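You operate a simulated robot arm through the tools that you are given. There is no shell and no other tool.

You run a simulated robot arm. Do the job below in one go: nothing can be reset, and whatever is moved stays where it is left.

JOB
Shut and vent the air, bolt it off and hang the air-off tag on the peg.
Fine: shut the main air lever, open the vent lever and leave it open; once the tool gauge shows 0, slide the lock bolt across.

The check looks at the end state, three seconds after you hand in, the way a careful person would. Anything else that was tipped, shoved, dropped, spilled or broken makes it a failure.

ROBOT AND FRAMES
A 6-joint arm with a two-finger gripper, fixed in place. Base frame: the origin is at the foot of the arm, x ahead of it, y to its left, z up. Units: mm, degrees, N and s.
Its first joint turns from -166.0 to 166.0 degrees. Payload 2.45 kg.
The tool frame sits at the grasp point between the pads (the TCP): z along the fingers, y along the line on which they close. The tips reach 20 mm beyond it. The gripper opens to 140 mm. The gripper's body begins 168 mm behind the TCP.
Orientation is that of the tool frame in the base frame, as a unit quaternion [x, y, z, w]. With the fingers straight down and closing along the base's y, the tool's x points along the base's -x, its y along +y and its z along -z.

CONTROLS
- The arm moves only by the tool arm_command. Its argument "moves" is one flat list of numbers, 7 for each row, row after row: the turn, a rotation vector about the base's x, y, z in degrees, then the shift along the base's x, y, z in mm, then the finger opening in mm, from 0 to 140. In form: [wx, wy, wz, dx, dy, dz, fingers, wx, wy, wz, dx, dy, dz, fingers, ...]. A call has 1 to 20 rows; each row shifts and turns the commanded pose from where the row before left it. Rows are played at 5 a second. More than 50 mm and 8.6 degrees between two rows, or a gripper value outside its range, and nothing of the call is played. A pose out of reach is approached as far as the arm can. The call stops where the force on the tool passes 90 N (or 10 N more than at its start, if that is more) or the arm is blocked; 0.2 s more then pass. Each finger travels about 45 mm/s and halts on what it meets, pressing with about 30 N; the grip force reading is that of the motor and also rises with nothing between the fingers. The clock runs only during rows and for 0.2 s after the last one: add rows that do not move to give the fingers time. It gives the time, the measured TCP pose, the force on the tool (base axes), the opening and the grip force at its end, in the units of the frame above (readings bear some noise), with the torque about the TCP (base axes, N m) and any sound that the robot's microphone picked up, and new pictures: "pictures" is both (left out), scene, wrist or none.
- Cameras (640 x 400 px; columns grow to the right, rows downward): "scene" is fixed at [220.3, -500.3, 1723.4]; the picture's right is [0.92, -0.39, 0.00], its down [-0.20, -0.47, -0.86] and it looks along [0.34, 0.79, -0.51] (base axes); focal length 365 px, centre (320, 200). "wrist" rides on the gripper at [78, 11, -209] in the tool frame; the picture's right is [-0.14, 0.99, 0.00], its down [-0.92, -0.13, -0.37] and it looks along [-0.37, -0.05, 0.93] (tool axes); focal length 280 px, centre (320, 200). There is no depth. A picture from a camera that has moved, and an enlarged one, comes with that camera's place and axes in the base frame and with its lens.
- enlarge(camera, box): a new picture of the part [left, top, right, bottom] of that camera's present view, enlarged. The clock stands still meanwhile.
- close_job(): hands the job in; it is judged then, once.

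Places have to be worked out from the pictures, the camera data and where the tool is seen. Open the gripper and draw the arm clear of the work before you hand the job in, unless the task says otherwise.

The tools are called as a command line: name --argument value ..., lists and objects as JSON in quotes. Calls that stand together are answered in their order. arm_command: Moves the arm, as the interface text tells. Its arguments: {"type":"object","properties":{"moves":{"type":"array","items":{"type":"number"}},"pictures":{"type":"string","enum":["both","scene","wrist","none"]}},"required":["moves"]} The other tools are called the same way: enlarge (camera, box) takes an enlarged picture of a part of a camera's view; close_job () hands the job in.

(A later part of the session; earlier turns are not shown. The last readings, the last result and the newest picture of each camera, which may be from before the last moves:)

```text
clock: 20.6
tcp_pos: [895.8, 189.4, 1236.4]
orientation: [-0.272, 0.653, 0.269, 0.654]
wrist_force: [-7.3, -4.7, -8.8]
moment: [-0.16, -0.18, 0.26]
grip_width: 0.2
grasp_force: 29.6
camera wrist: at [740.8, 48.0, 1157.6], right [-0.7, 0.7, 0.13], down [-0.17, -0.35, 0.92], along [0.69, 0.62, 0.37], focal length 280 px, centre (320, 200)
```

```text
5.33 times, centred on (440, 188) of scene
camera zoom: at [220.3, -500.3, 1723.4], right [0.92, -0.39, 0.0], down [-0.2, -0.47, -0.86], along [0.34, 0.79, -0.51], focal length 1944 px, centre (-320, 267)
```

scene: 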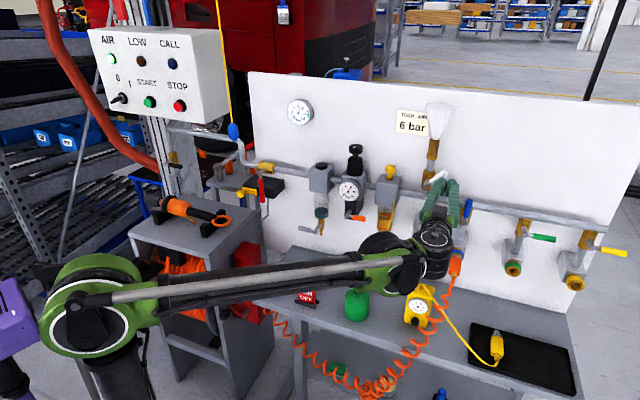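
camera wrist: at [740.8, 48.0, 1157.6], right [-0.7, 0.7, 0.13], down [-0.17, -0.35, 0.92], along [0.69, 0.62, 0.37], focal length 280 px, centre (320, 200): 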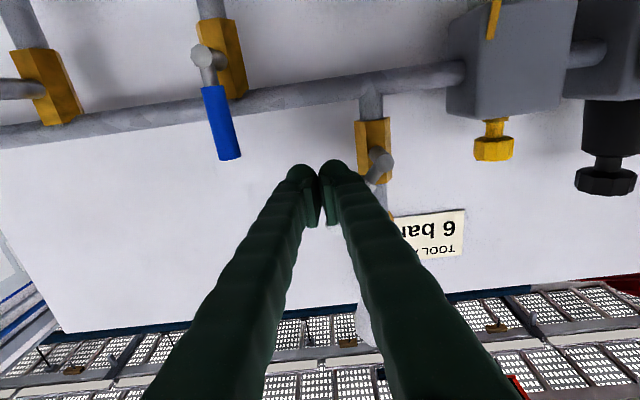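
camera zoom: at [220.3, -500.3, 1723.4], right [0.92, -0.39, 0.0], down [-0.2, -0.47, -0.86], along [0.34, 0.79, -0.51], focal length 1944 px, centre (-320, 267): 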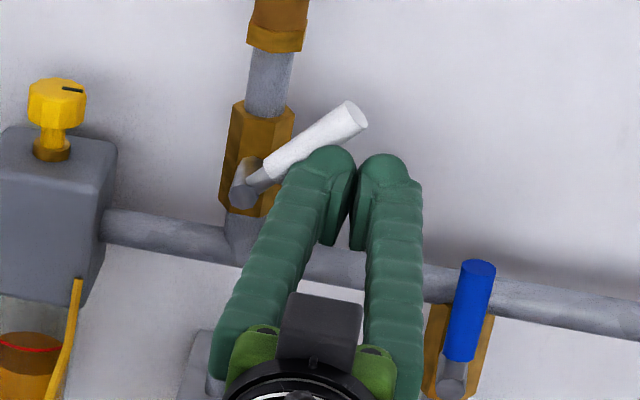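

Air is blowing from the silencer, so this is the vent. I'll continue to the fully open stop.

arm_command --moves '[0, 0, 0, -1.7, 1.7, 7, 0, 0, 0, 0, -1.7, 1.7, 6.5, 0, 0, 0, 0, -4, 4, 6.3, 0, 0, 0, 0, -4, 4, 6.3, 0, 0, 0, 0, -5.5, 5.5, 4, 0, 0, 0, 0, -5.5, 5.5, 3, 0, 0, 0, 0, -3, 3, 0, 0, 0, 0, 0, -3, 3, 0, 0]'

enlarge --camera "scene" --box '[330, 125, 490, 225]'

```text
clock: 22.4
tcp_pos: [872.2, 209.4, 1266.9]
orientation: [-0.267, 0.654, 0.267, 0.655]
wrist_force: [43.3, -53.9, 12.3]
moment: [-0.28, -0.5, -0.95]
grip_width: 0.0
grasp_force: 29.5
camera wrist: at [715.7, 70.6, 1189.5], right [-0.69, 0.71, 0.14], down [-0.17, -0.35, 0.92], along [0.7, 0.62, 0.37], focal length 280 px, centre (320, 200)
```

scene: 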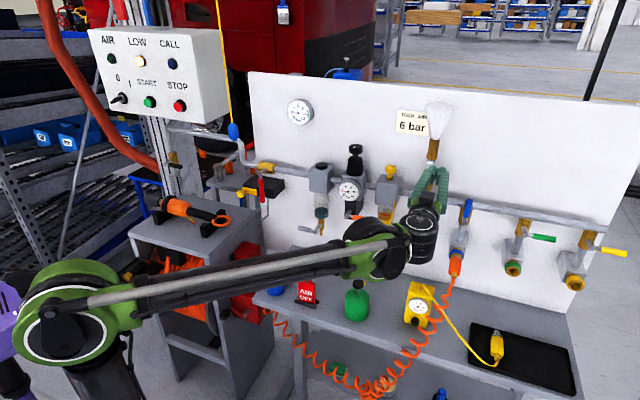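
wrist: 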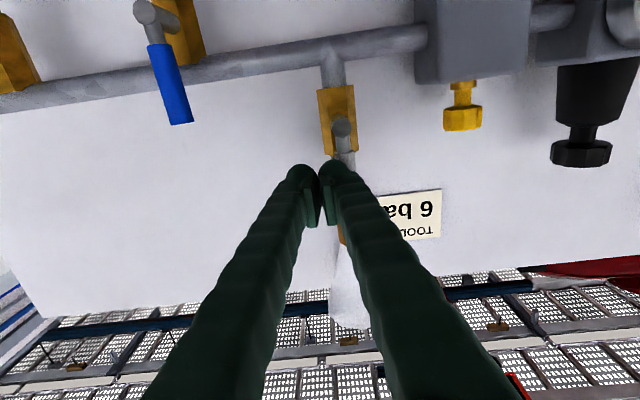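

```text
4.00 times, centred on (410, 175) of scene
camera zoom: at [220.3, -500.3, 1723.4], right [0.92, -0.39, 0.0], down [-0.2, -0.47, -0.86], along [0.34, 0.79, -0.51], focal length 1458 px, centre (-40, 300)
```

zoom: 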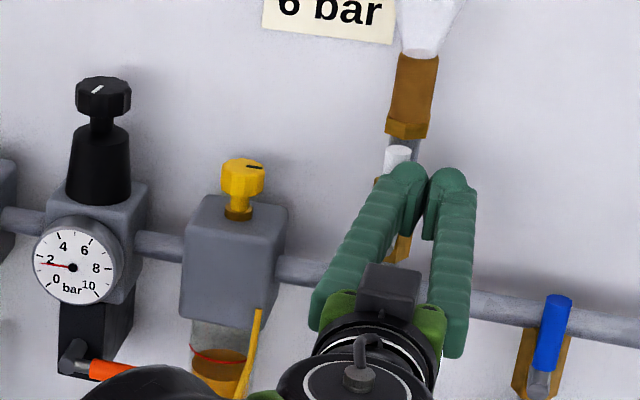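

The vent lever is at its open stop and the gauge is falling, now about 1.5 bar. I'll back off to the right and retreat.

arm_command --moves '[0, 0, 0, 7, -7, 0, 0, 0, 0, 0, 5, -5, 0, 0, 0, 0, 0, -25, -25, 0, 0, 0, 0, 0, -30, -30, 0, 0, 0, 0, 0, -30, -30, 0, 0, 0, 0, 0, -30, -30, 0, 0, 0, 0, 0, 0, 0, 0, 0, 0, 0, 0, 0, 0, 0, 0]'

enlarge --camera "scene" --box '[330, 125, 490, 225]'

```text
clock: 24.2
tcp_pos: [765.8, 89.8, 1266.0]
orientation: [-0.273, 0.652, 0.27, 0.654]
wrist_force: [0.0, 0.1, -0.1]
moment: [0.02, 0.02, 0.01]
grip_width: 0.0
grasp_force: 29.5
camera wrist: at [611.1, -50.4, 1188.9], right [-0.7, 0.7, 0.13], down [-0.17, -0.35, 0.92], along [0.69, 0.62, 0.37], focal length 280 px, centre (320, 200)
```

scene: 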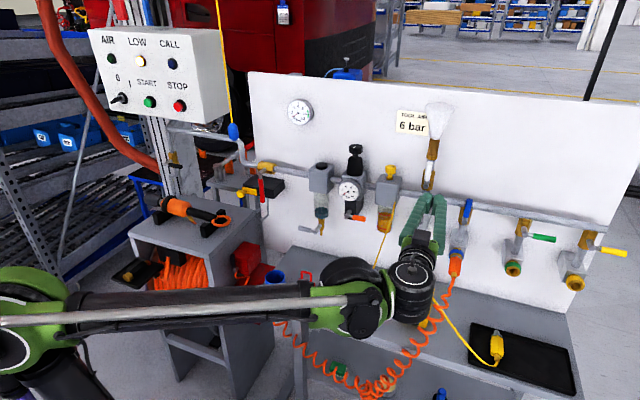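
wrist: 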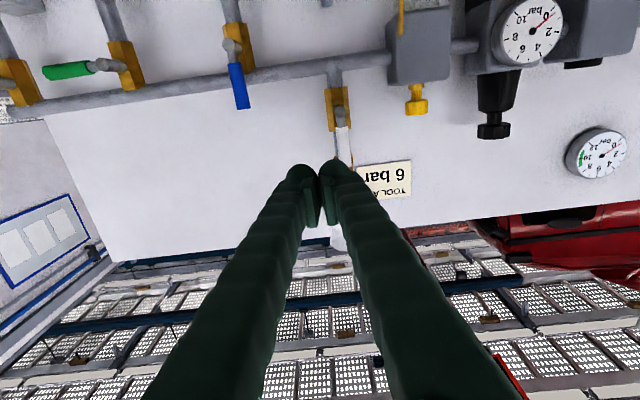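

```text
4.00 times, centred on (410, 175) of scene
camera zoom: at [220.3, -500.3, 1723.4], right [0.92, -0.39, 0.0], down [-0.2, -0.47, -0.86], along [0.34, 0.79, -0.51], focal length 1458 px, centre (-40, 300)
```

zoom: 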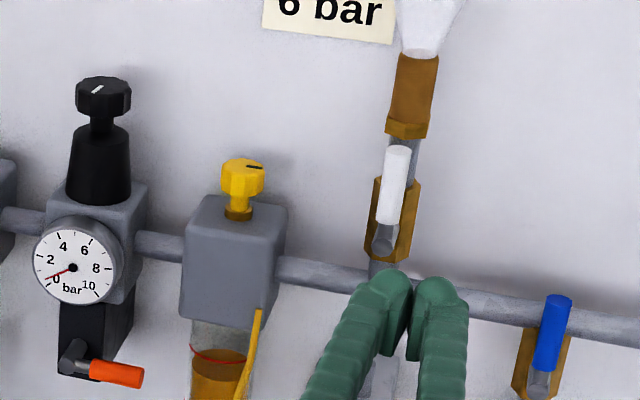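

The gauge needle is at or near 0 and both levers are where I want them. I'll travel back left to the lock bolt with the tool pitched 45° down, so the camera stays well above the cart.

arm_command --moves '[-1.988, 1.988, 0, -30, 33.1, -8.5, 0, -1.988, 1.988, 0, -30, 33.1, -8.5, 0, -1.988, 1.988, 0, -30, 33.1, -8.5, 0, -1.988, 1.988, 0, -30, 33.1, -8.5, 0, -1.988, 1.988, 0, -30, 33.1, -8.5, 0, -1.988, 1.988, 0, -30, 33.1, -8.5, 0, -1.988, 1.988, 0, -30, 33.1, -8.5, 0, -1.988, 1.988, 0, -30, 33.1, -8.5, 0, -1.988, 1.988, 0, -30, 33.1, -8.5, 0, -1.988, 1.988, 0, -30, 33.1, -8.5, 0, -1.988, 1.988, 0, -30, 33.1, -8.5, 0, -1.988, 1.988, 0, -30, 33.1, -8.5, 0, -1.988, 1.988, 0, -30, 33.1, -8.5, 0, -1.988, 1.988, 0, -30, 33.1, -8.5, 0, -1.988, 1.988, 0, -30, 33.1, -8.5, 0, -1.988, 1.988, 0, -30, 33.1, -8.5, 0]'

enlarge --camera "scene" --box '[220, 140, 380, 240]'

enlarge --camera "wrist" --box '[200, 50, 440, 200]'

```text
clock: 27.6
tcp_pos: [472.5, 392.1, 1159.5]
orientation: [-0.366, 0.839, 0.185, 0.359]
wrist_force: [0.5, -0.1, -0.1]
moment: [0.01, -0.02, -0.02]
grip_width: 0.0
grasp_force: 29.4
out of reach, approached as far as the arm can: row 10, 11, 12, 13, 14, 15, 16
camera wrist: at [330.4, 241.1, 1244.8], right [-0.67, 0.72, 0.15], down [0.36, 0.15, 0.92], along [0.65, 0.67, -0.36], focal length 280 px, centre (320, 200)
```

scene: 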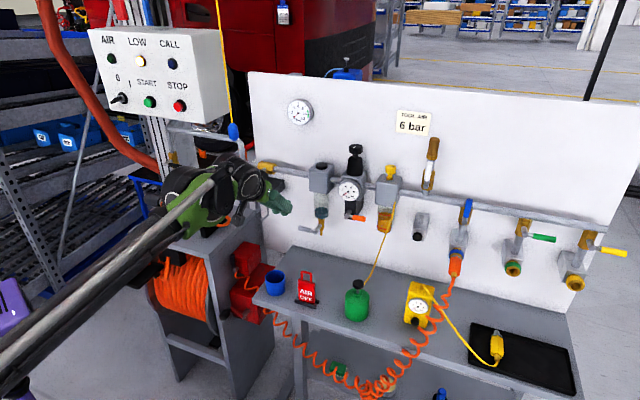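
wrist: 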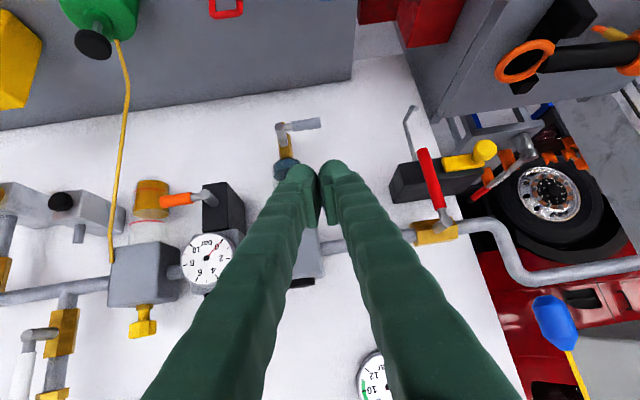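

```text
4.00 times, centred on (300, 190) of scene
camera zoom: at [220.3, -500.3, 1723.4], right [0.92, -0.39, 0.0], down [-0.2, -0.47, -0.86], along [0.34, 0.79, -0.51], focal length 1458 px, centre (400, 240)
```

zoom: 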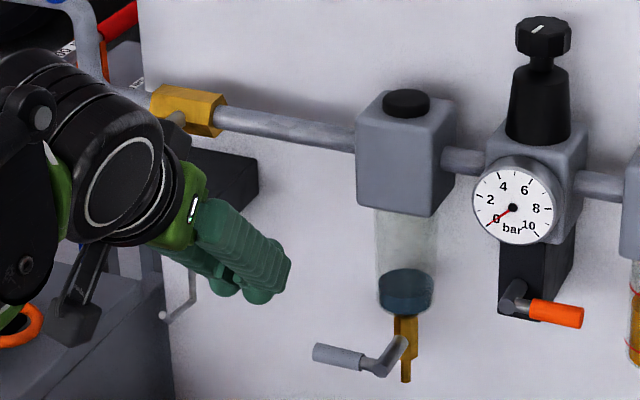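

```text
2.67 times, centred on (320, 125) of wrist
camera zoom: at [330.4, 241.1, 1244.8], right [-0.67, 0.72, 0.15], down [0.36, 0.15, 0.92], along [0.65, 0.67, -0.36], focal length 748 px, centre (320, 400)
```

zoom: 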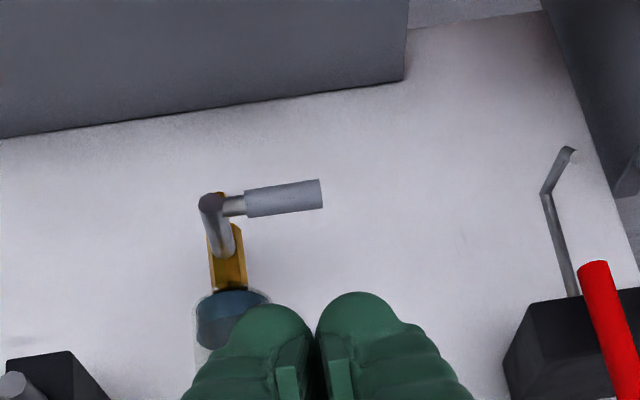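

The tool gauge reads 0, and the red lever and bolt are in view. The last part of the travel was reported out of reach, so I'll probe with a small leftward step to see how the arm responds.

arm_command --moves '[0, 0, 0, -15, 15, 0, 0, 0, 0, 0, -15, 15, 0, 0]'

```text
clock: 28.2
tcp_pos: [471.4, 392.2, 1160.0]
orientation: [-0.366, 0.839, 0.185, 0.358]
wrist_force: [0.2, -0.2, 0.1]
moment: [0.0, -0.02, 0.0]
grip_width: 0.1
grasp_force: 29.8
out of reach, approached as far as the arm can: row 1, 2
camera wrist: at [330.5, 241.2, 1244.8], right [-0.67, 0.72, 0.15], down [0.36, 0.15, 0.92], along [0.65, 0.67, -0.36], focal length 280 px, centre (320, 200)
```

scene: 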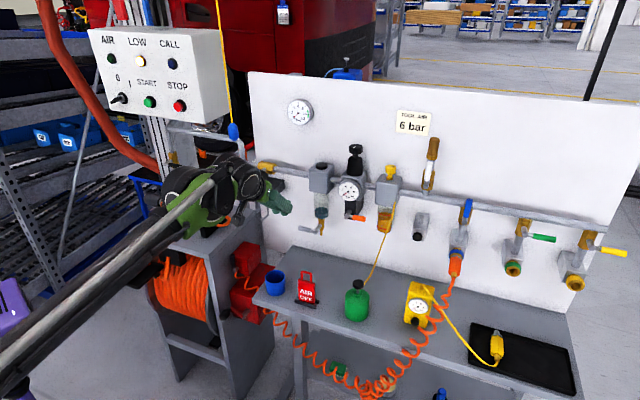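
wrist: 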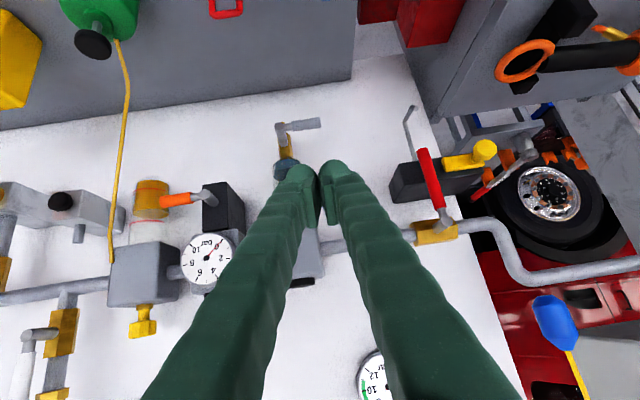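

No response to the left. I'll step right and up a little to learn whether commands restart from the measured pose.

arm_command --moves '[0, 0, 0, 10, -10, 10, 0, 0, 0, 0, 10, -10, 10, 0]' --pictures "none"

```text
clock: 28.8
tcp_pos: [496.8, 363.3, 1179.6]
orientation: [-0.36, 0.843, 0.168, 0.362]
wrist_force: [1.0, -0.3, -0.1]
moment: [0.0, -0.01, -0.02]
grip_width: 0.0
grasp_force: 29.3
out of reach, approached as far as the arm can: row 1
```

Commands do restart from about the measured pose, so this is a joint-limit corner. I'll level the tool again here, since that route worked on the way out, then go left.

arm_command --moves '[5.04, -5.04, 0, 0, 0, 0, 0, 5.04, -5.04, 0, 0, 0, 0, 0, 5.04, -5.04, 0, 0, 0, 0, 0, 5.04, -5.04, 0, 0, 0, 0, 0, 5.04, -5.04, 0, 0, 0, 0, 0, 5.04, -5.04, 0, 0, 0, 0, 0, 0, 0, -3, 0, 0, 0, 0]' --pictures "none"

```text
clock: 30.4
tcp_pos: [498.6, 365.2, 1180.6]
orientation: [-0.268, 0.656, 0.265, 0.654]
wrist_force: [0.2, 0.6, 0.0]
moment: [-0.03, -0.01, 0.0]
grip_width: 0.1
grasp_force: 29.3
```

Level again with no complaint. Now left, toward the pose that worked earlier.

arm_command --moves '[0, 0, 0, -19, 29, 5, 0, 0, 0, 0, -19, 29, 5, 0, 0, 0, 0, -18, 29, 5, 0, 0, 0, 0, -18, 29, 5, 0]' --pictures "none"

```text
clock: 31.4
tcp_pos: [425.9, 481.4, 1199.9]
orientation: [-0.268, 0.656, 0.265, 0.654]
wrist_force: [0.0, 0.8, -0.6]
moment: [-0.01, -0.01, -0.04]
grip_width: 0.0
grasp_force: 29.6
```

That worked. I'll pitch down 45° while moving to the other known-good spot.

arm_command --moves '[-5.3, 5.3, 0, -9.7, 9.3, 0, 0, -5.3, 5.3, 0, -9.7, 9.3, 0, 0, -5.3, 5.3, 0, -9.7, 9.3, 0, 0, -5.3, 5.3, 0, -9.7, 9.3, 0, 0, -5.3, 5.3, 0, -9.7, 9.3, 0, 0, -5.3, 5.3, 0, -9.7, 9.3, 0, 0]'

```text
clock: 32.8
tcp_pos: [365.3, 536.7, 1201.5]
orientation: [-0.354, 0.855, 0.138, 0.353]
wrist_force: [-0.4, -0.2, 0.9]
moment: [0.02, 0.0, 0.04]
grip_width: 0.0
grasp_force: 29.2
camera wrist: at [213.0, 403.0, 1295.6], right [-0.63, 0.77, 0.08], down [0.36, 0.2, 0.91], along [0.69, 0.6, -0.4], focal length 280 px, centre (320, 200)
```

scene: 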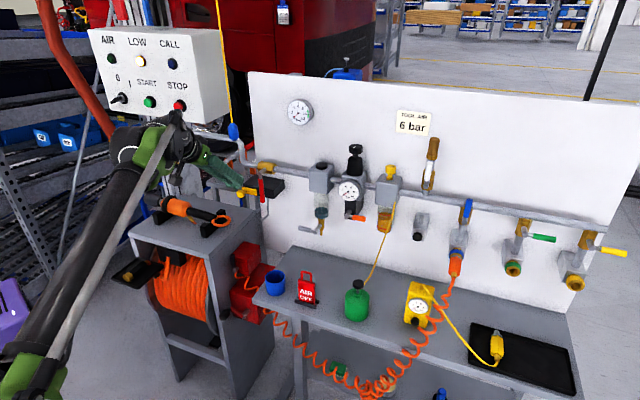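
wrist: 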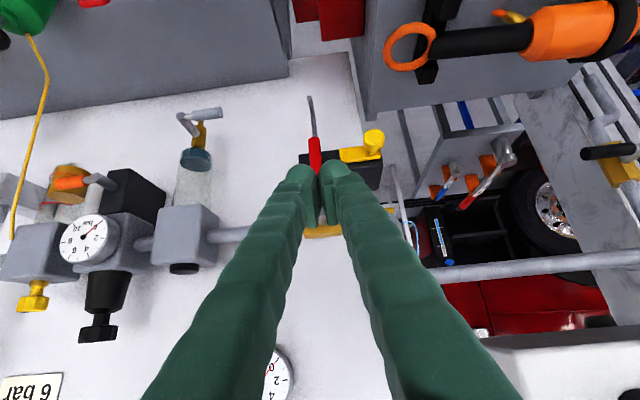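

Fine here. I'll step left and down to the left of the knob, still standing off.

arm_command --moves '[0, 0, 0, -20, 20, -17, 0, 0, 0, 0, -20, 20, -17, 0, 0, 0, 0, -20, 20, -17, 0, 0, 0, 0, -20, 20, -17, 0]'

enlarge --camera "wrist" --box '[200, 80, 440, 230]'

enlarge --camera "scene" --box '[200, 140, 320, 215]'

```text
clock: 33.8
tcp_pos: [285.3, 617.8, 1133.9]
orientation: [-0.353, 0.855, 0.139, 0.354]
wrist_force: [0.3, -0.8, 0.4]
moment: [0.05, -0.02, 0.01]
grip_width: 0.3
grasp_force: 29.8
camera wrist: at [133.1, 483.4, 1227.4], right [-0.63, 0.78, 0.08], down [0.36, 0.19, 0.91], along [0.69, 0.6, -0.4], focal length 280 px, centre (320, 200)
```

scene: 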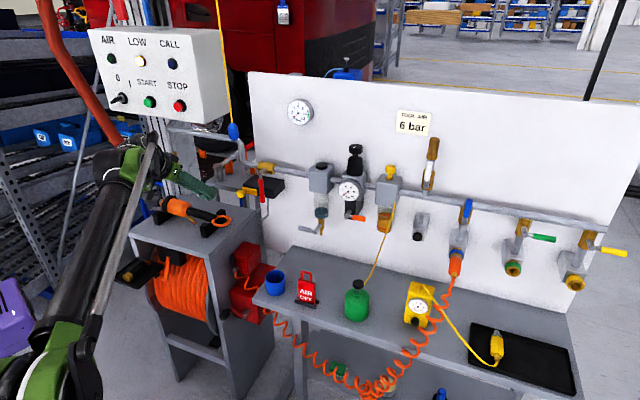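
wrist: 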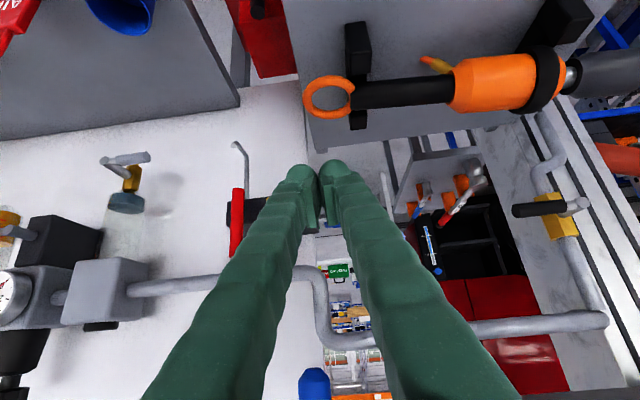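

```text
2.67 times, centred on (320, 155) of wrist
camera zoom: at [133.1, 483.4, 1227.4], right [-0.63, 0.78, 0.08], down [0.36, 0.19, 0.91], along [0.69, 0.6, -0.4], focal length 748 px, centre (320, 320)
```

zoom: 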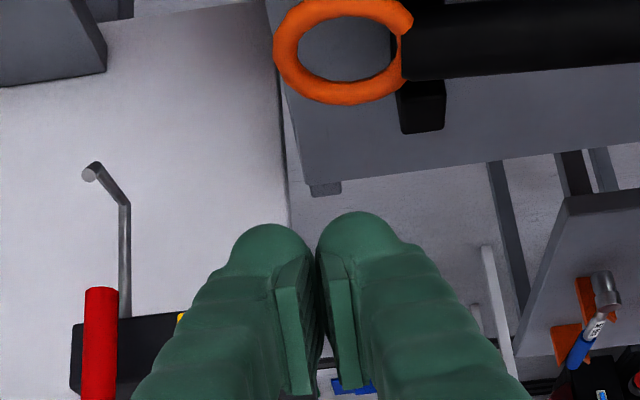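

```text
5.33 times, centred on (260, 178) of scene
camera zoom: at [220.3, -500.3, 1723.4], right [0.92, -0.39, 0.0], down [-0.2, -0.47, -0.86], along [0.34, 0.79, -0.51], focal length 1944 px, centre (640, 320)
```

zoom: 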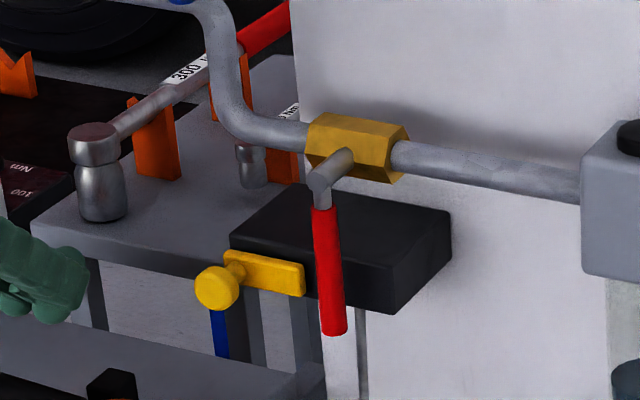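

The knob is just right of the fingertips and hidden behind them. Scene and earlier fixes put it at a≈-195 along the board, z≈1064. I'll move in to the left of the knob, keeping well above the orange ring on the cart.

arm_command --moves '[0, 0, 0, 21.6, 21.6, -16.5, 0, 0, 0, 0, 21.6, 21.6, -16.5, 0, 0, 0, 0, 21.6, 21.6, -16.5, 0, 0, 0, 0, 20, 20, -15, 0]'

enlarge --camera "scene" --box '[200, 140, 320, 215]'

enlarge --camera "wrist" --box '[200, 80, 440, 230]'

```text
clock: 34.8
tcp_pos: [369.3, 700.0, 1071.0]
orientation: [-0.352, 0.855, 0.139, 0.356]
wrist_force: [0.0, 0.1, 0.5]
moment: [0.02, 0.02, 0.0]
grip_width: 0.0
grasp_force: 29.5
camera wrist: at [217.3, 567.7, 1164.7], right [-0.63, 0.78, 0.08], down [0.36, 0.19, 0.91], along [0.69, 0.6, -0.4], focal length 280 px, centre (320, 200)
```

scene: 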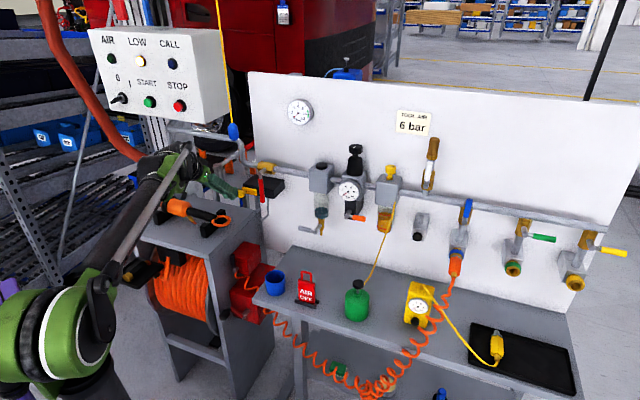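
wrist: 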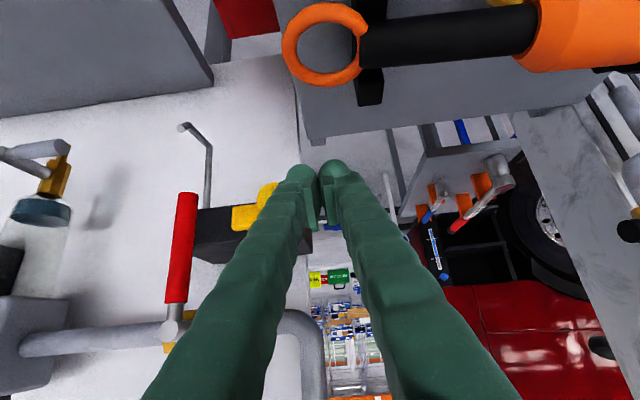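

```text
5.33 times, centred on (260, 178) of scene
camera zoom: at [220.3, -500.3, 1723.4], right [0.92, -0.39, 0.0], down [-0.2, -0.47, -0.86], along [0.34, 0.79, -0.51], focal length 1944 px, centre (640, 320)
```

zoom: 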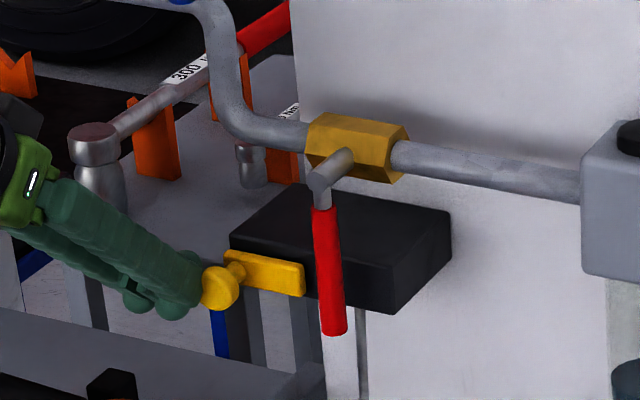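

```text
2.67 times, centred on (320, 155) of wrist
camera zoom: at [217.3, 567.7, 1164.7], right [-0.63, 0.78, 0.08], down [0.36, 0.19, 0.91], along [0.69, 0.6, -0.4], focal length 748 px, centre (320, 320)
```

zoom: 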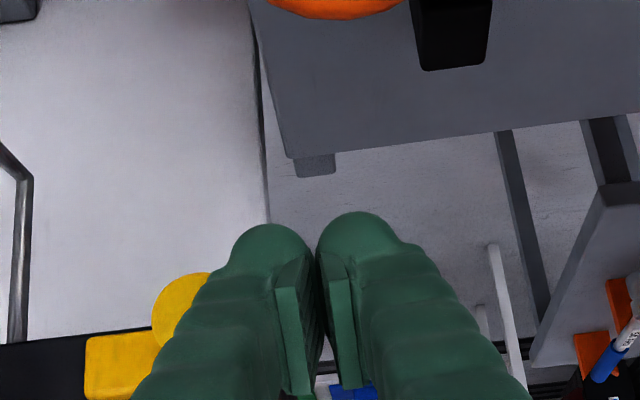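

The fingertips are beside the knob. I'll go 8 mm deeper, then push right in small steps.

arm_command --moves '[0, 0, 0, 5.7, 5.7, 0, 0, 0, 0, 0, 5, -5, 0, 0, 0, 0, 0, 5, -5, 0, 0, 0, 0, 0, 5, -5, 0, 0, 0, 0, 0, 5, -5, 0, 0, 0, 0, 0, 5, -5, 0, 0]'

enlarge --camera "scene" --box '[200, 140, 320, 215]'

enlarge --camera "wrist" --box '[140, 100, 380, 250]'

```text
clock: 36.2
tcp_pos: [402.0, 682.6, 1068.8]
orientation: [-0.353, 0.855, 0.139, 0.354]
wrist_force: [-0.3, 1.0, -0.4]
moment: [-0.02, -0.01, 0.01]
grip_width: 0.0
grasp_force: 28.8
camera wrist: at [249.4, 548.0, 1162.5], right [-0.63, 0.78, 0.08], down [0.36, 0.19, 0.91], along [0.69, 0.6, -0.4], focal length 280 px, centre (320, 200)
```

scene: 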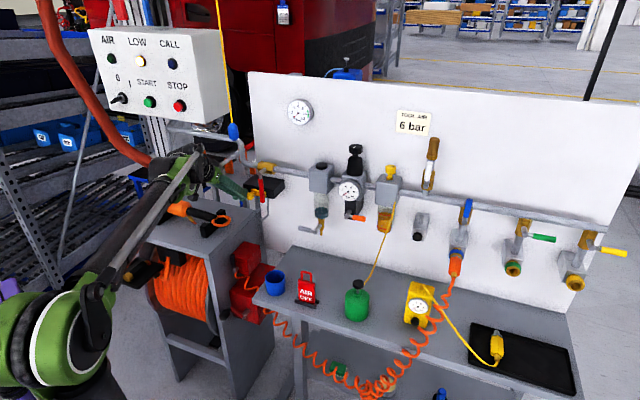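
wrist: 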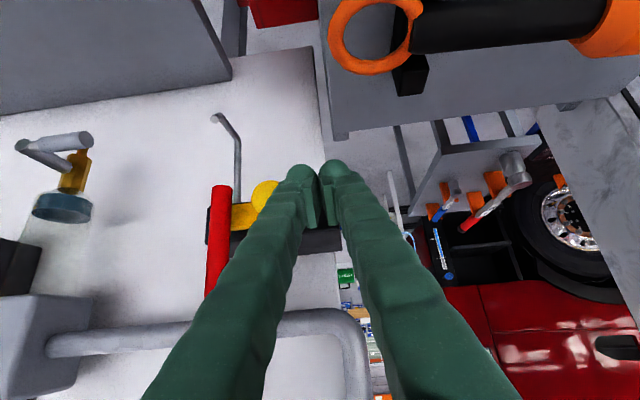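

```text
5.33 times, centred on (260, 178) of scene
camera zoom: at [220.3, -500.3, 1723.4], right [0.92, -0.39, 0.0], down [-0.2, -0.47, -0.86], along [0.34, 0.79, -0.51], focal length 1944 px, centre (640, 320)
```

zoom: 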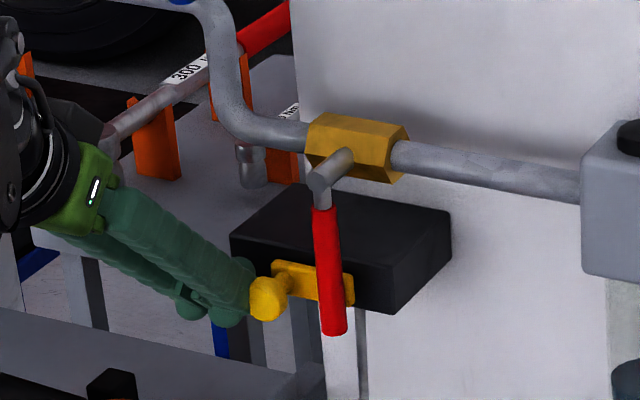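

```text
2.67 times, centred on (260, 175) of wrist
camera zoom: at [249.4, 548.0, 1162.5], right [-0.63, 0.78, 0.08], down [0.36, 0.19, 0.91], along [0.69, 0.6, -0.4], focal length 748 px, centre (480, 267)
```

zoom: 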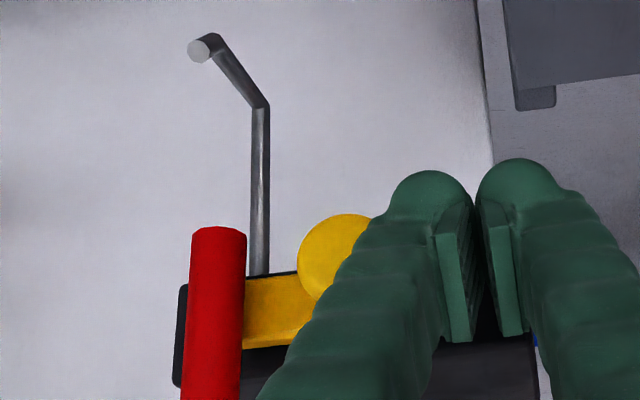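

The bolt slides freely and passes behind the lever. I'll go on in smaller steps, keeping the knob from reaching the red lever.

arm_command --moves '[0, 0, 0, 3.5, -3.5, 0, 0, 0, 0, 0, 3.5, -3.5, 0, 0, 0, 0, 0, 3.5, -3.5, 0, 0]'

enlarge --camera "scene" --box '[200, 140, 320, 215]'

enlarge --camera "wrist" --box '[140, 100, 380, 250]'

```text
clock: 37.0
tcp_pos: [408.9, 671.9, 1067.0]
orientation: [-0.354, 0.854, 0.14, 0.354]
wrist_force: [-2.6, 5.5, -0.6]
moment: [0.0, 0.04, 0.08]
grip_width: 0.0
grasp_force: 29.6
camera wrist: at [257.8, 538.7, 1161.6], right [-0.63, 0.77, 0.08], down [0.36, 0.19, 0.91], along [0.69, 0.6, -0.4], focal length 280 px, centre (320, 200)
```

scene: 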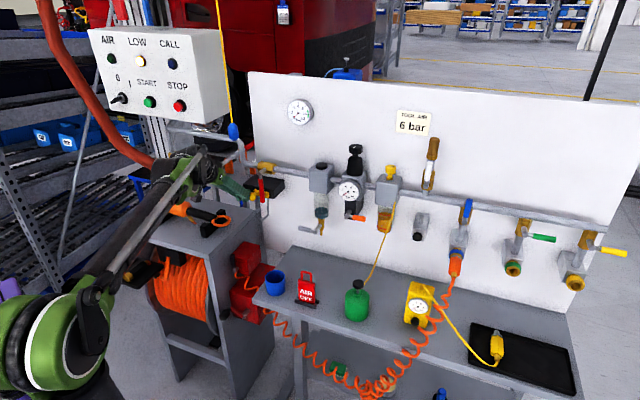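
wrist: 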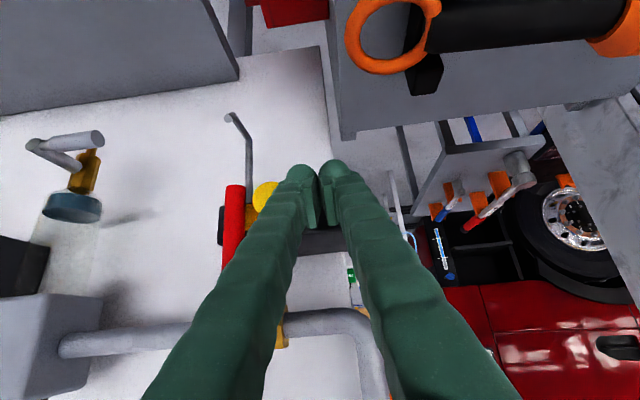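

```text
5.33 times, centred on (260, 178) of scene
camera zoom: at [220.3, -500.3, 1723.4], right [0.92, -0.39, 0.0], down [-0.2, -0.47, -0.86], along [0.34, 0.79, -0.51], focal length 1944 px, centre (640, 320)
```

zoom: 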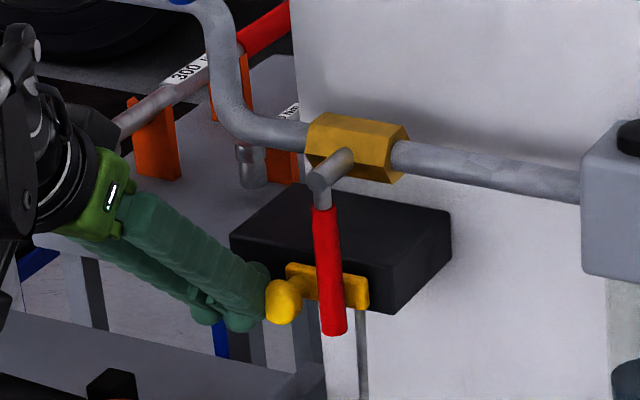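

```text
2.67 times, centred on (260, 175) of wrist
camera zoom: at [257.8, 538.7, 1161.6], right [-0.63, 0.77, 0.08], down [0.36, 0.19, 0.91], along [0.69, 0.6, -0.4], focal length 748 px, centre (480, 267)
```

zoom: 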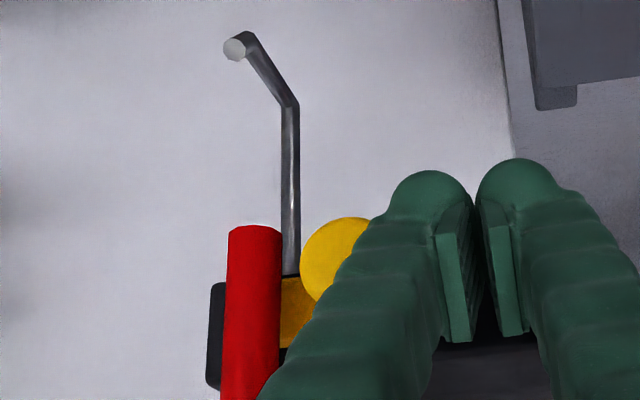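

The plate now spans both sides of the lever, with about 8 mm between knob and lever. I'll nudge on in 2 mm steps, watching for the bolt's own stop.

arm_command --moves '[0, 0, 0, 1.5, -1.5, 0, 0, 0, 0, 0, 1.5, -1.5, 0, 0]'

enlarge --camera "scene" --box '[230, 160, 294, 200]'

enlarge --camera "wrist" --box '[140, 100, 380, 250]'

```text
clock: 37.6
tcp_pos: [410.2, 671.0, 1067.7]
orientation: [-0.354, 0.854, 0.14, 0.355]
wrist_force: [-41.4, 40.8, 9.8]
moment: [-0.04, -0.09, 0.51]
grip_width: 0.1
grasp_force: 28.6
camera wrist: at [258.6, 537.5, 1161.2], right [-0.63, 0.77, 0.09], down [0.36, 0.19, 0.91], along [0.69, 0.6, -0.4], focal length 280 px, centre (320, 200)
```

scene: 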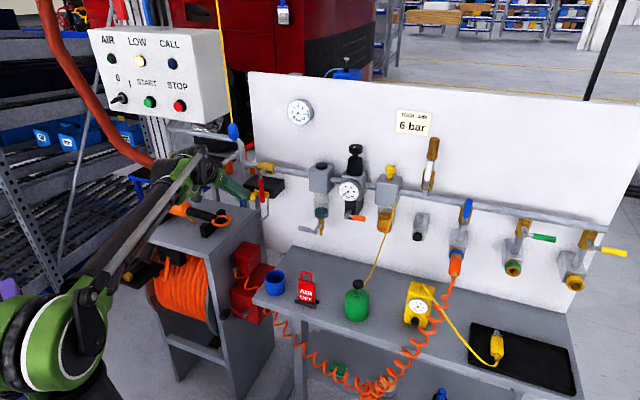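
wrist: 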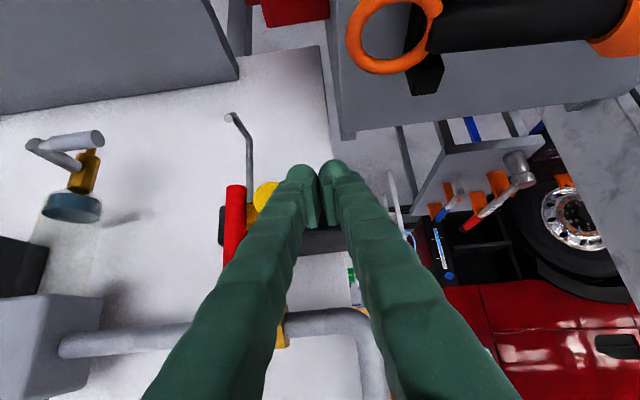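

```text
10.00 times, centred on (262, 180) of scene
camera zoom: at [220.3, -500.3, 1723.4], right [0.92, -0.39, 0.0], down [-0.2, -0.47, -0.86], along [0.34, 0.79, -0.51], focal length 3646 px, centre (900, 400)
```

zoom: 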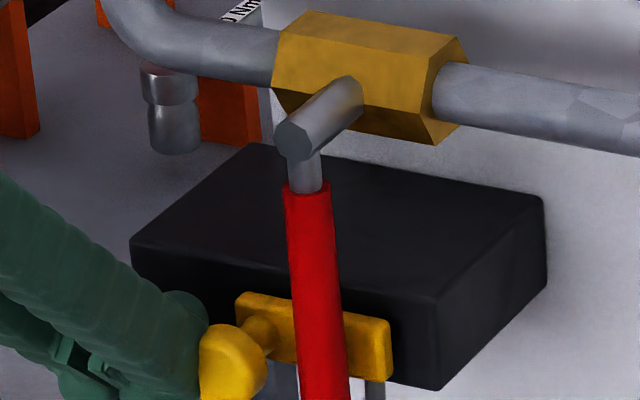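

```text
2.67 times, centred on (260, 175) of wrist
camera zoom: at [258.6, 537.5, 1161.2], right [-0.63, 0.77, 0.09], down [0.36, 0.19, 0.91], along [0.69, 0.6, -0.4], focal length 748 px, centre (480, 267)
```

zoom: 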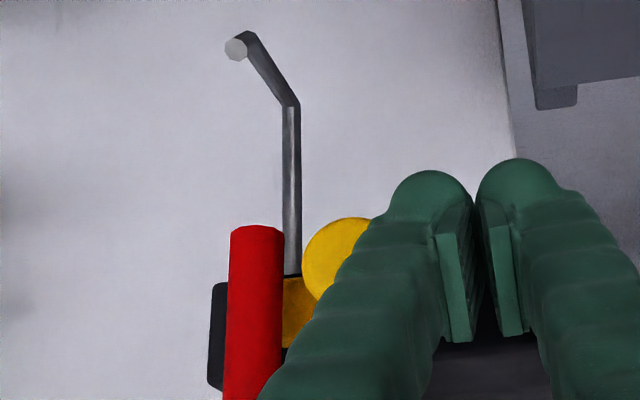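

About 58 N in line: the bolt is at its own end stop, the knob isn't touching the lever, and the plate sits across behind it. I'll back off left, retreat, and then examine the tag, its stand and the cart.

arm_command --moves '[0, 0, 0, -4, 4, 0, 0, 0, 0, 0, -4, 4, 0, 0, 0, 0, 0, -25, -25, 15, 0, 0, 0, 0, -25, -25, 20, 0, 0, 0, 0, -25, -25, 20, 0, 0, 0, 0, -10, -10, 10, 0]'

enlarge --camera "scene" --box '[230, 160, 294, 200]'

enlarge --camera "scene" --box '[120, 180, 360, 330]'

enlarge --camera "scene" --box '[256, 250, 352, 310]'

enlarge --camera "scene" --box '[230, 190, 294, 230]'

```text
clock: 39.0
tcp_pos: [321.0, 592.1, 1131.5]
orientation: [-0.353, 0.855, 0.139, 0.354]
wrist_force: [-0.4, -0.4, -0.4]
moment: [0.02, 0.04, -0.03]
grip_width: 0.0
grasp_force: 29.2
camera wrist: at [168.8, 458.7, 1226.1], right [-0.63, 0.78, 0.08], down [0.36, 0.19, 0.91], along [0.69, 0.6, -0.4], focal length 280 px, centre (320, 200)
```

scene: 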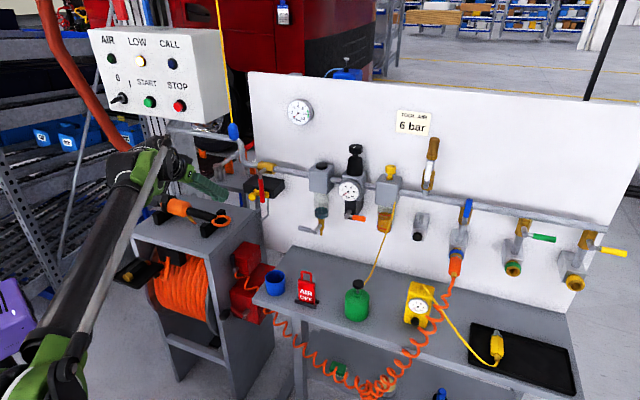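
wrist: 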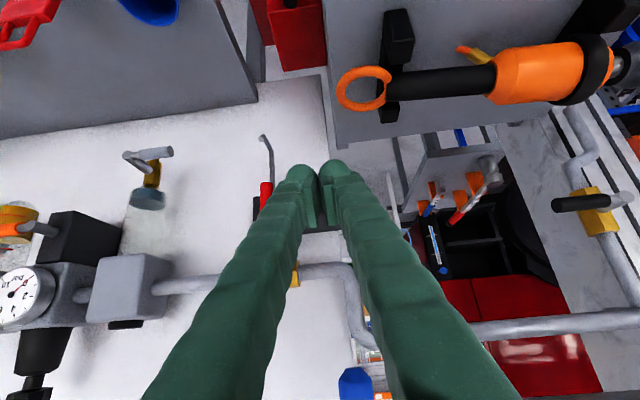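

```text
10.00 times, centred on (262, 180) of scene
camera zoom: at [220.3, -500.3, 1723.4], right [0.92, -0.39, 0.0], down [-0.2, -0.47, -0.86], along [0.34, 0.79, -0.51], focal length 3646 px, centre (900, 400)
```

zoom: 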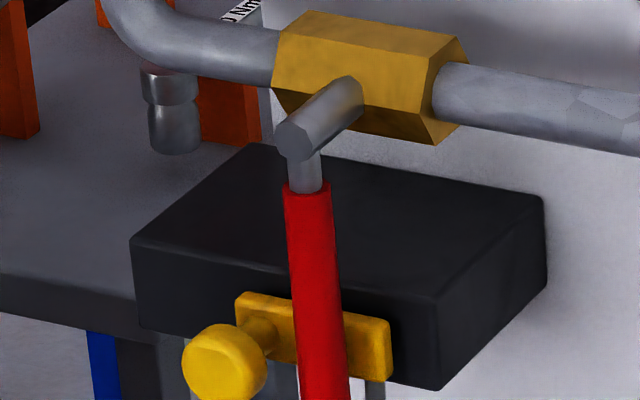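

```text
2.67 times, centred on (240, 255) of scene
camera zoom: at [220.3, -500.3, 1723.4], right [0.92, -0.39, 0.0], down [-0.2, -0.47, -0.86], along [0.34, 0.79, -0.51], focal length 972 px, centre (533, 53)
```

zoom: 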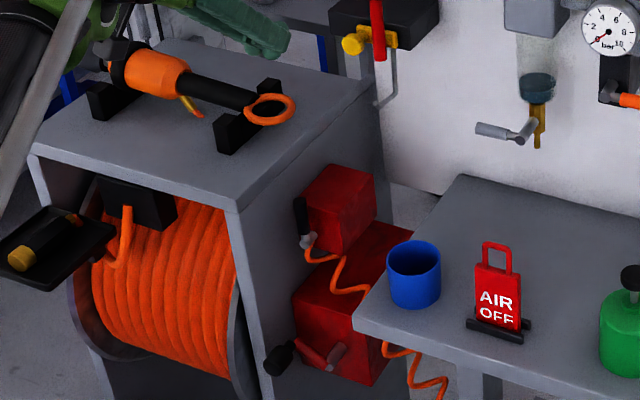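

```text
6.67 times, centred on (304, 280) of scene
camera zoom: at [220.3, -500.3, 1723.4], right [0.92, -0.39, 0.0], down [-0.2, -0.47, -0.86], along [0.34, 0.79, -0.51], focal length 2431 px, centre (427, -333)
```

zoom: 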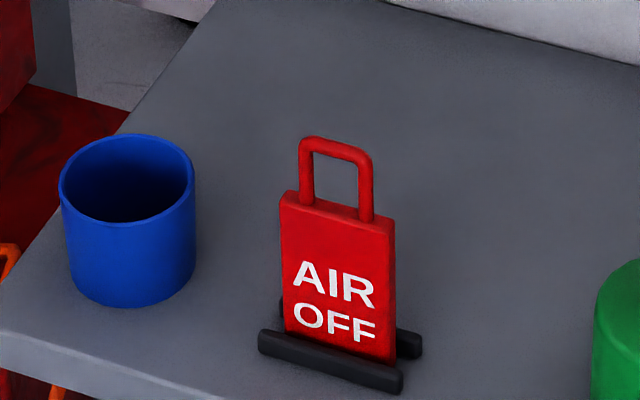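

```text
10.00 times, centred on (262, 210) of scene
camera zoom: at [220.3, -500.3, 1723.4], right [0.92, -0.39, 0.0], down [-0.2, -0.47, -0.86], along [0.34, 0.79, -0.51], focal length 3646 px, centre (900, 100)
```

zoom: 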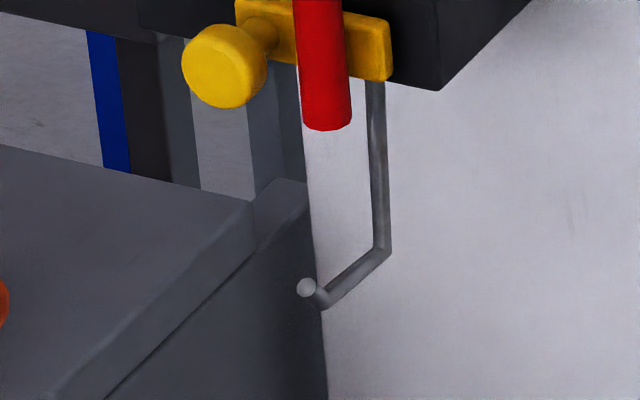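

The lever is vertical, the bolt is fully across, and the gauge is at 0. The peg is an upturned hook under the lock box: rod at a≈-109, z≈968, from b≈765 to 806, lip tip at z≈983. The tag stands parallel to the board at a≈122, b≈639, 62 mm wide with its body top at z≈855. I'll move in front of the tag, fingers opening to 100, at a shallower pitch.

arm_command --moves '[2.65, -2.65, 0, 14.9, -40.6, -10, 100, 2.65, -2.65, 0, 14.9, -40.6, -10, 100, 2.65, -2.65, 0, 14.9, -40.6, -10, 100, 2.65, -2.65, 0, 14.9, -40.6, -10, 100, 0, 0, 0, 14.9, -40.6, -10, 100, 0, 0, 0, 14.9, -40.6, -10, 100, 0, 0, 0, 14.9, -40.6, -10, 100, 0, 0, 0, 14.9, -40.6, -10, 100]'

```text
clock: 40.8
tcp_pos: [442.6, 265.0, 1053.8]
orientation: [-0.33, 0.802, 0.185, 0.463]
wrist_force: [-1.1, -0.7, 0.3]
moment: [0.04, 0.01, 0.05]
grip_width: 100.2
grasp_force: 0.0
camera wrist: at [277.3, 119.4, 1092.0], right [-0.64, 0.76, 0.11], down [0.19, 0.02, 0.98], along [0.74, 0.65, -0.15], focal length 280 px, centre (320, 200)
```

scene: 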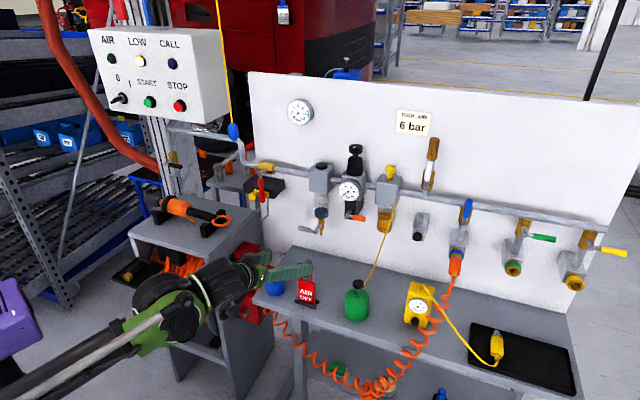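
wrist: 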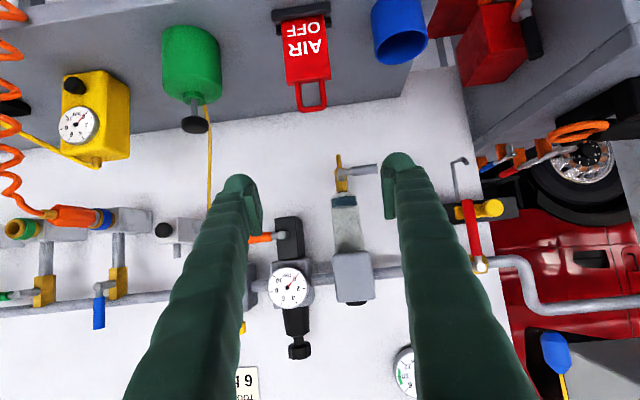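

Very good view of the tag and peg together. I'll enlarge for precise positions.

enlarge --camera "wrist" --box '[240, 0, 400, 120]'

enlarge --camera "wrist" --box '[400, 130, 560, 290]'

enlarge --camera "wrist" --box '[240, 220, 400, 320]'

enlarge --camera "scene" --box '[256, 250, 352, 310]'

```text
3.33 times, centred on (320, 60) of wrist
camera zoom: at [277.3, 119.4, 1092.0], right [-0.64, 0.76, 0.11], down [0.19, 0.02, 0.98], along [0.74, 0.65, -0.15], focal length 935 px, centre (320, 667)
```

zoom: 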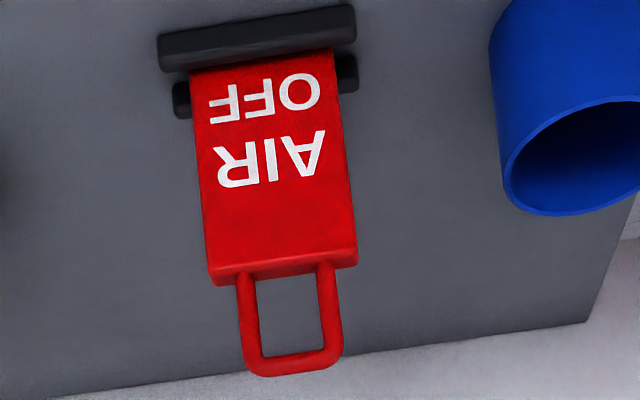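

```text
2.50 times, centred on (480, 210) of wrist
camera zoom: at [277.3, 119.4, 1092.0], right [-0.64, 0.76, 0.11], down [0.19, 0.02, 0.98], along [0.74, 0.65, -0.15], focal length 701 px, centre (-80, 175)
```

zoom: 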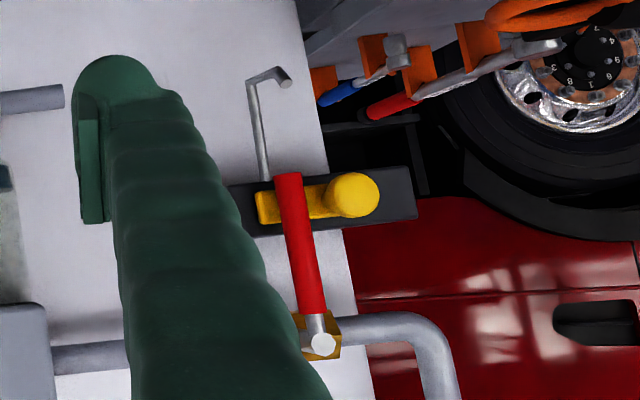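

```text
4.00 times, centred on (320, 270) of wrist
camera zoom: at [277.3, 119.4, 1092.0], right [-0.64, 0.76, 0.11], down [0.19, 0.02, 0.98], along [0.74, 0.65, -0.15], focal length 1122 px, centre (320, -80)
```

zoom: 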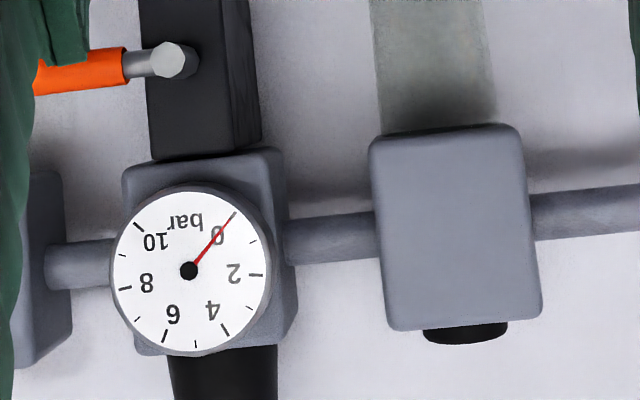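

```text
6.67 times, centred on (304, 280) of scene
camera zoom: at [220.3, -500.3, 1723.4], right [0.92, -0.39, 0.0], down [-0.2, -0.47, -0.86], along [0.34, 0.79, -0.51], focal length 2431 px, centre (427, -333)
```

zoom: 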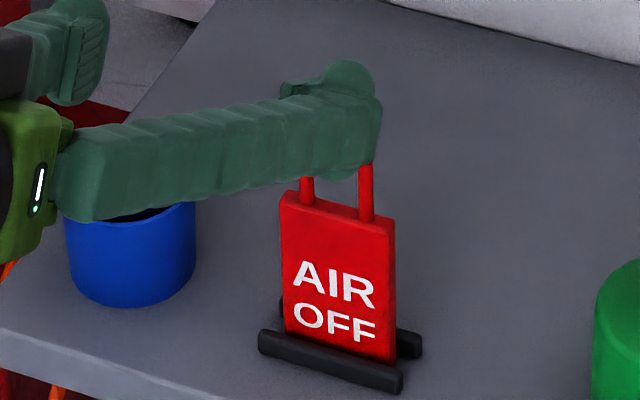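

Tool gauge is exactly 0. Refined positions: tag top edge at z≈877, b≈621, centre a≈131, loop inside z 877–916; peg rod a≈-107, z≈971, lip tip z≈986. I'll descend in front of the tag, still outside the table edge, and look.

arm_command --moves '[0, 0, 0, 0.8, -0.8, -42, 90, 0, 0, 0, 0.8, -0.8, -42, 90, 0, 0, 0, 0.8, -0.8, -42, 90, 0, 0, 0, 0.8, -0.8, -42, 90, 0, 0, 0, 0.6, -0.6, -41, 90]'

enlarge --camera "wrist" --box '[200, 80, 440, 230]'

enlarge --camera "scene" --box '[240, 240, 368, 320]'

```text
clock: 42.0
tcp_pos: [444.5, 261.3, 843.6]
orientation: [-0.33, 0.802, 0.184, 0.463]
wrist_force: [-0.7, 0.3, -0.5]
moment: [-0.02, -0.01, 0.05]
grip_width: 89.9
grasp_force: 0.1
camera wrist: at [280.3, 115.4, 881.9], right [-0.64, 0.76, 0.11], down [0.19, 0.02, 0.98], along [0.74, 0.65, -0.15], focal length 280 px, centre (320, 200)
```

scene: 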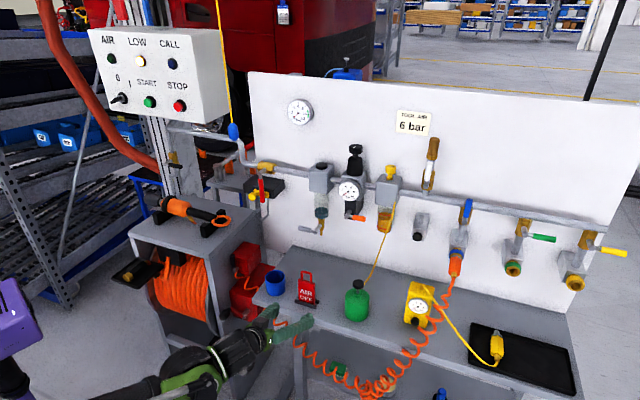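
wrist: 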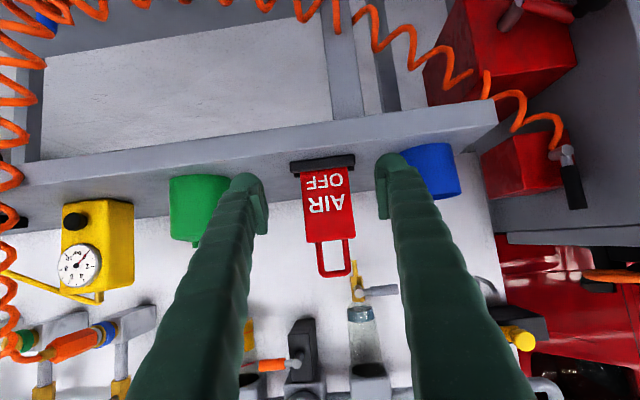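

```text
2.67 times, centred on (320, 155) of wrist
camera zoom: at [280.3, 115.4, 881.9], right [-0.64, 0.76, 0.11], down [0.19, 0.02, 0.98], along [0.74, 0.65, -0.15], focal length 748 px, centre (320, 320)
```

zoom: 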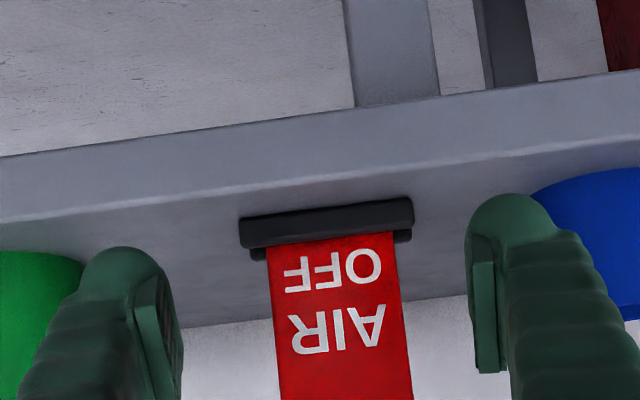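

```text
5.00 times, centred on (304, 280) of scene
camera zoom: at [220.3, -500.3, 1723.4], right [0.92, -0.39, 0.0], down [-0.2, -0.47, -0.86], along [0.34, 0.79, -0.51], focal length 1823 px, centre (400, -200)
```

zoom: 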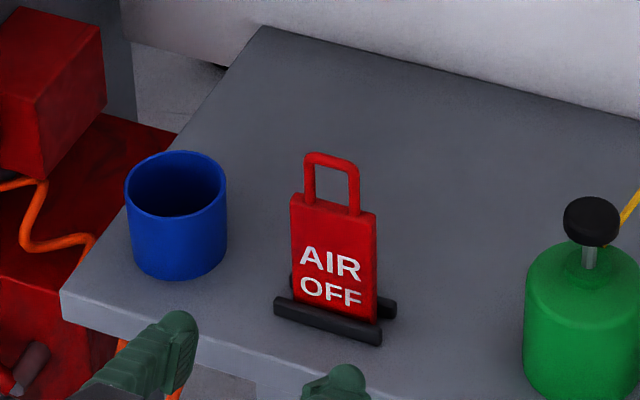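

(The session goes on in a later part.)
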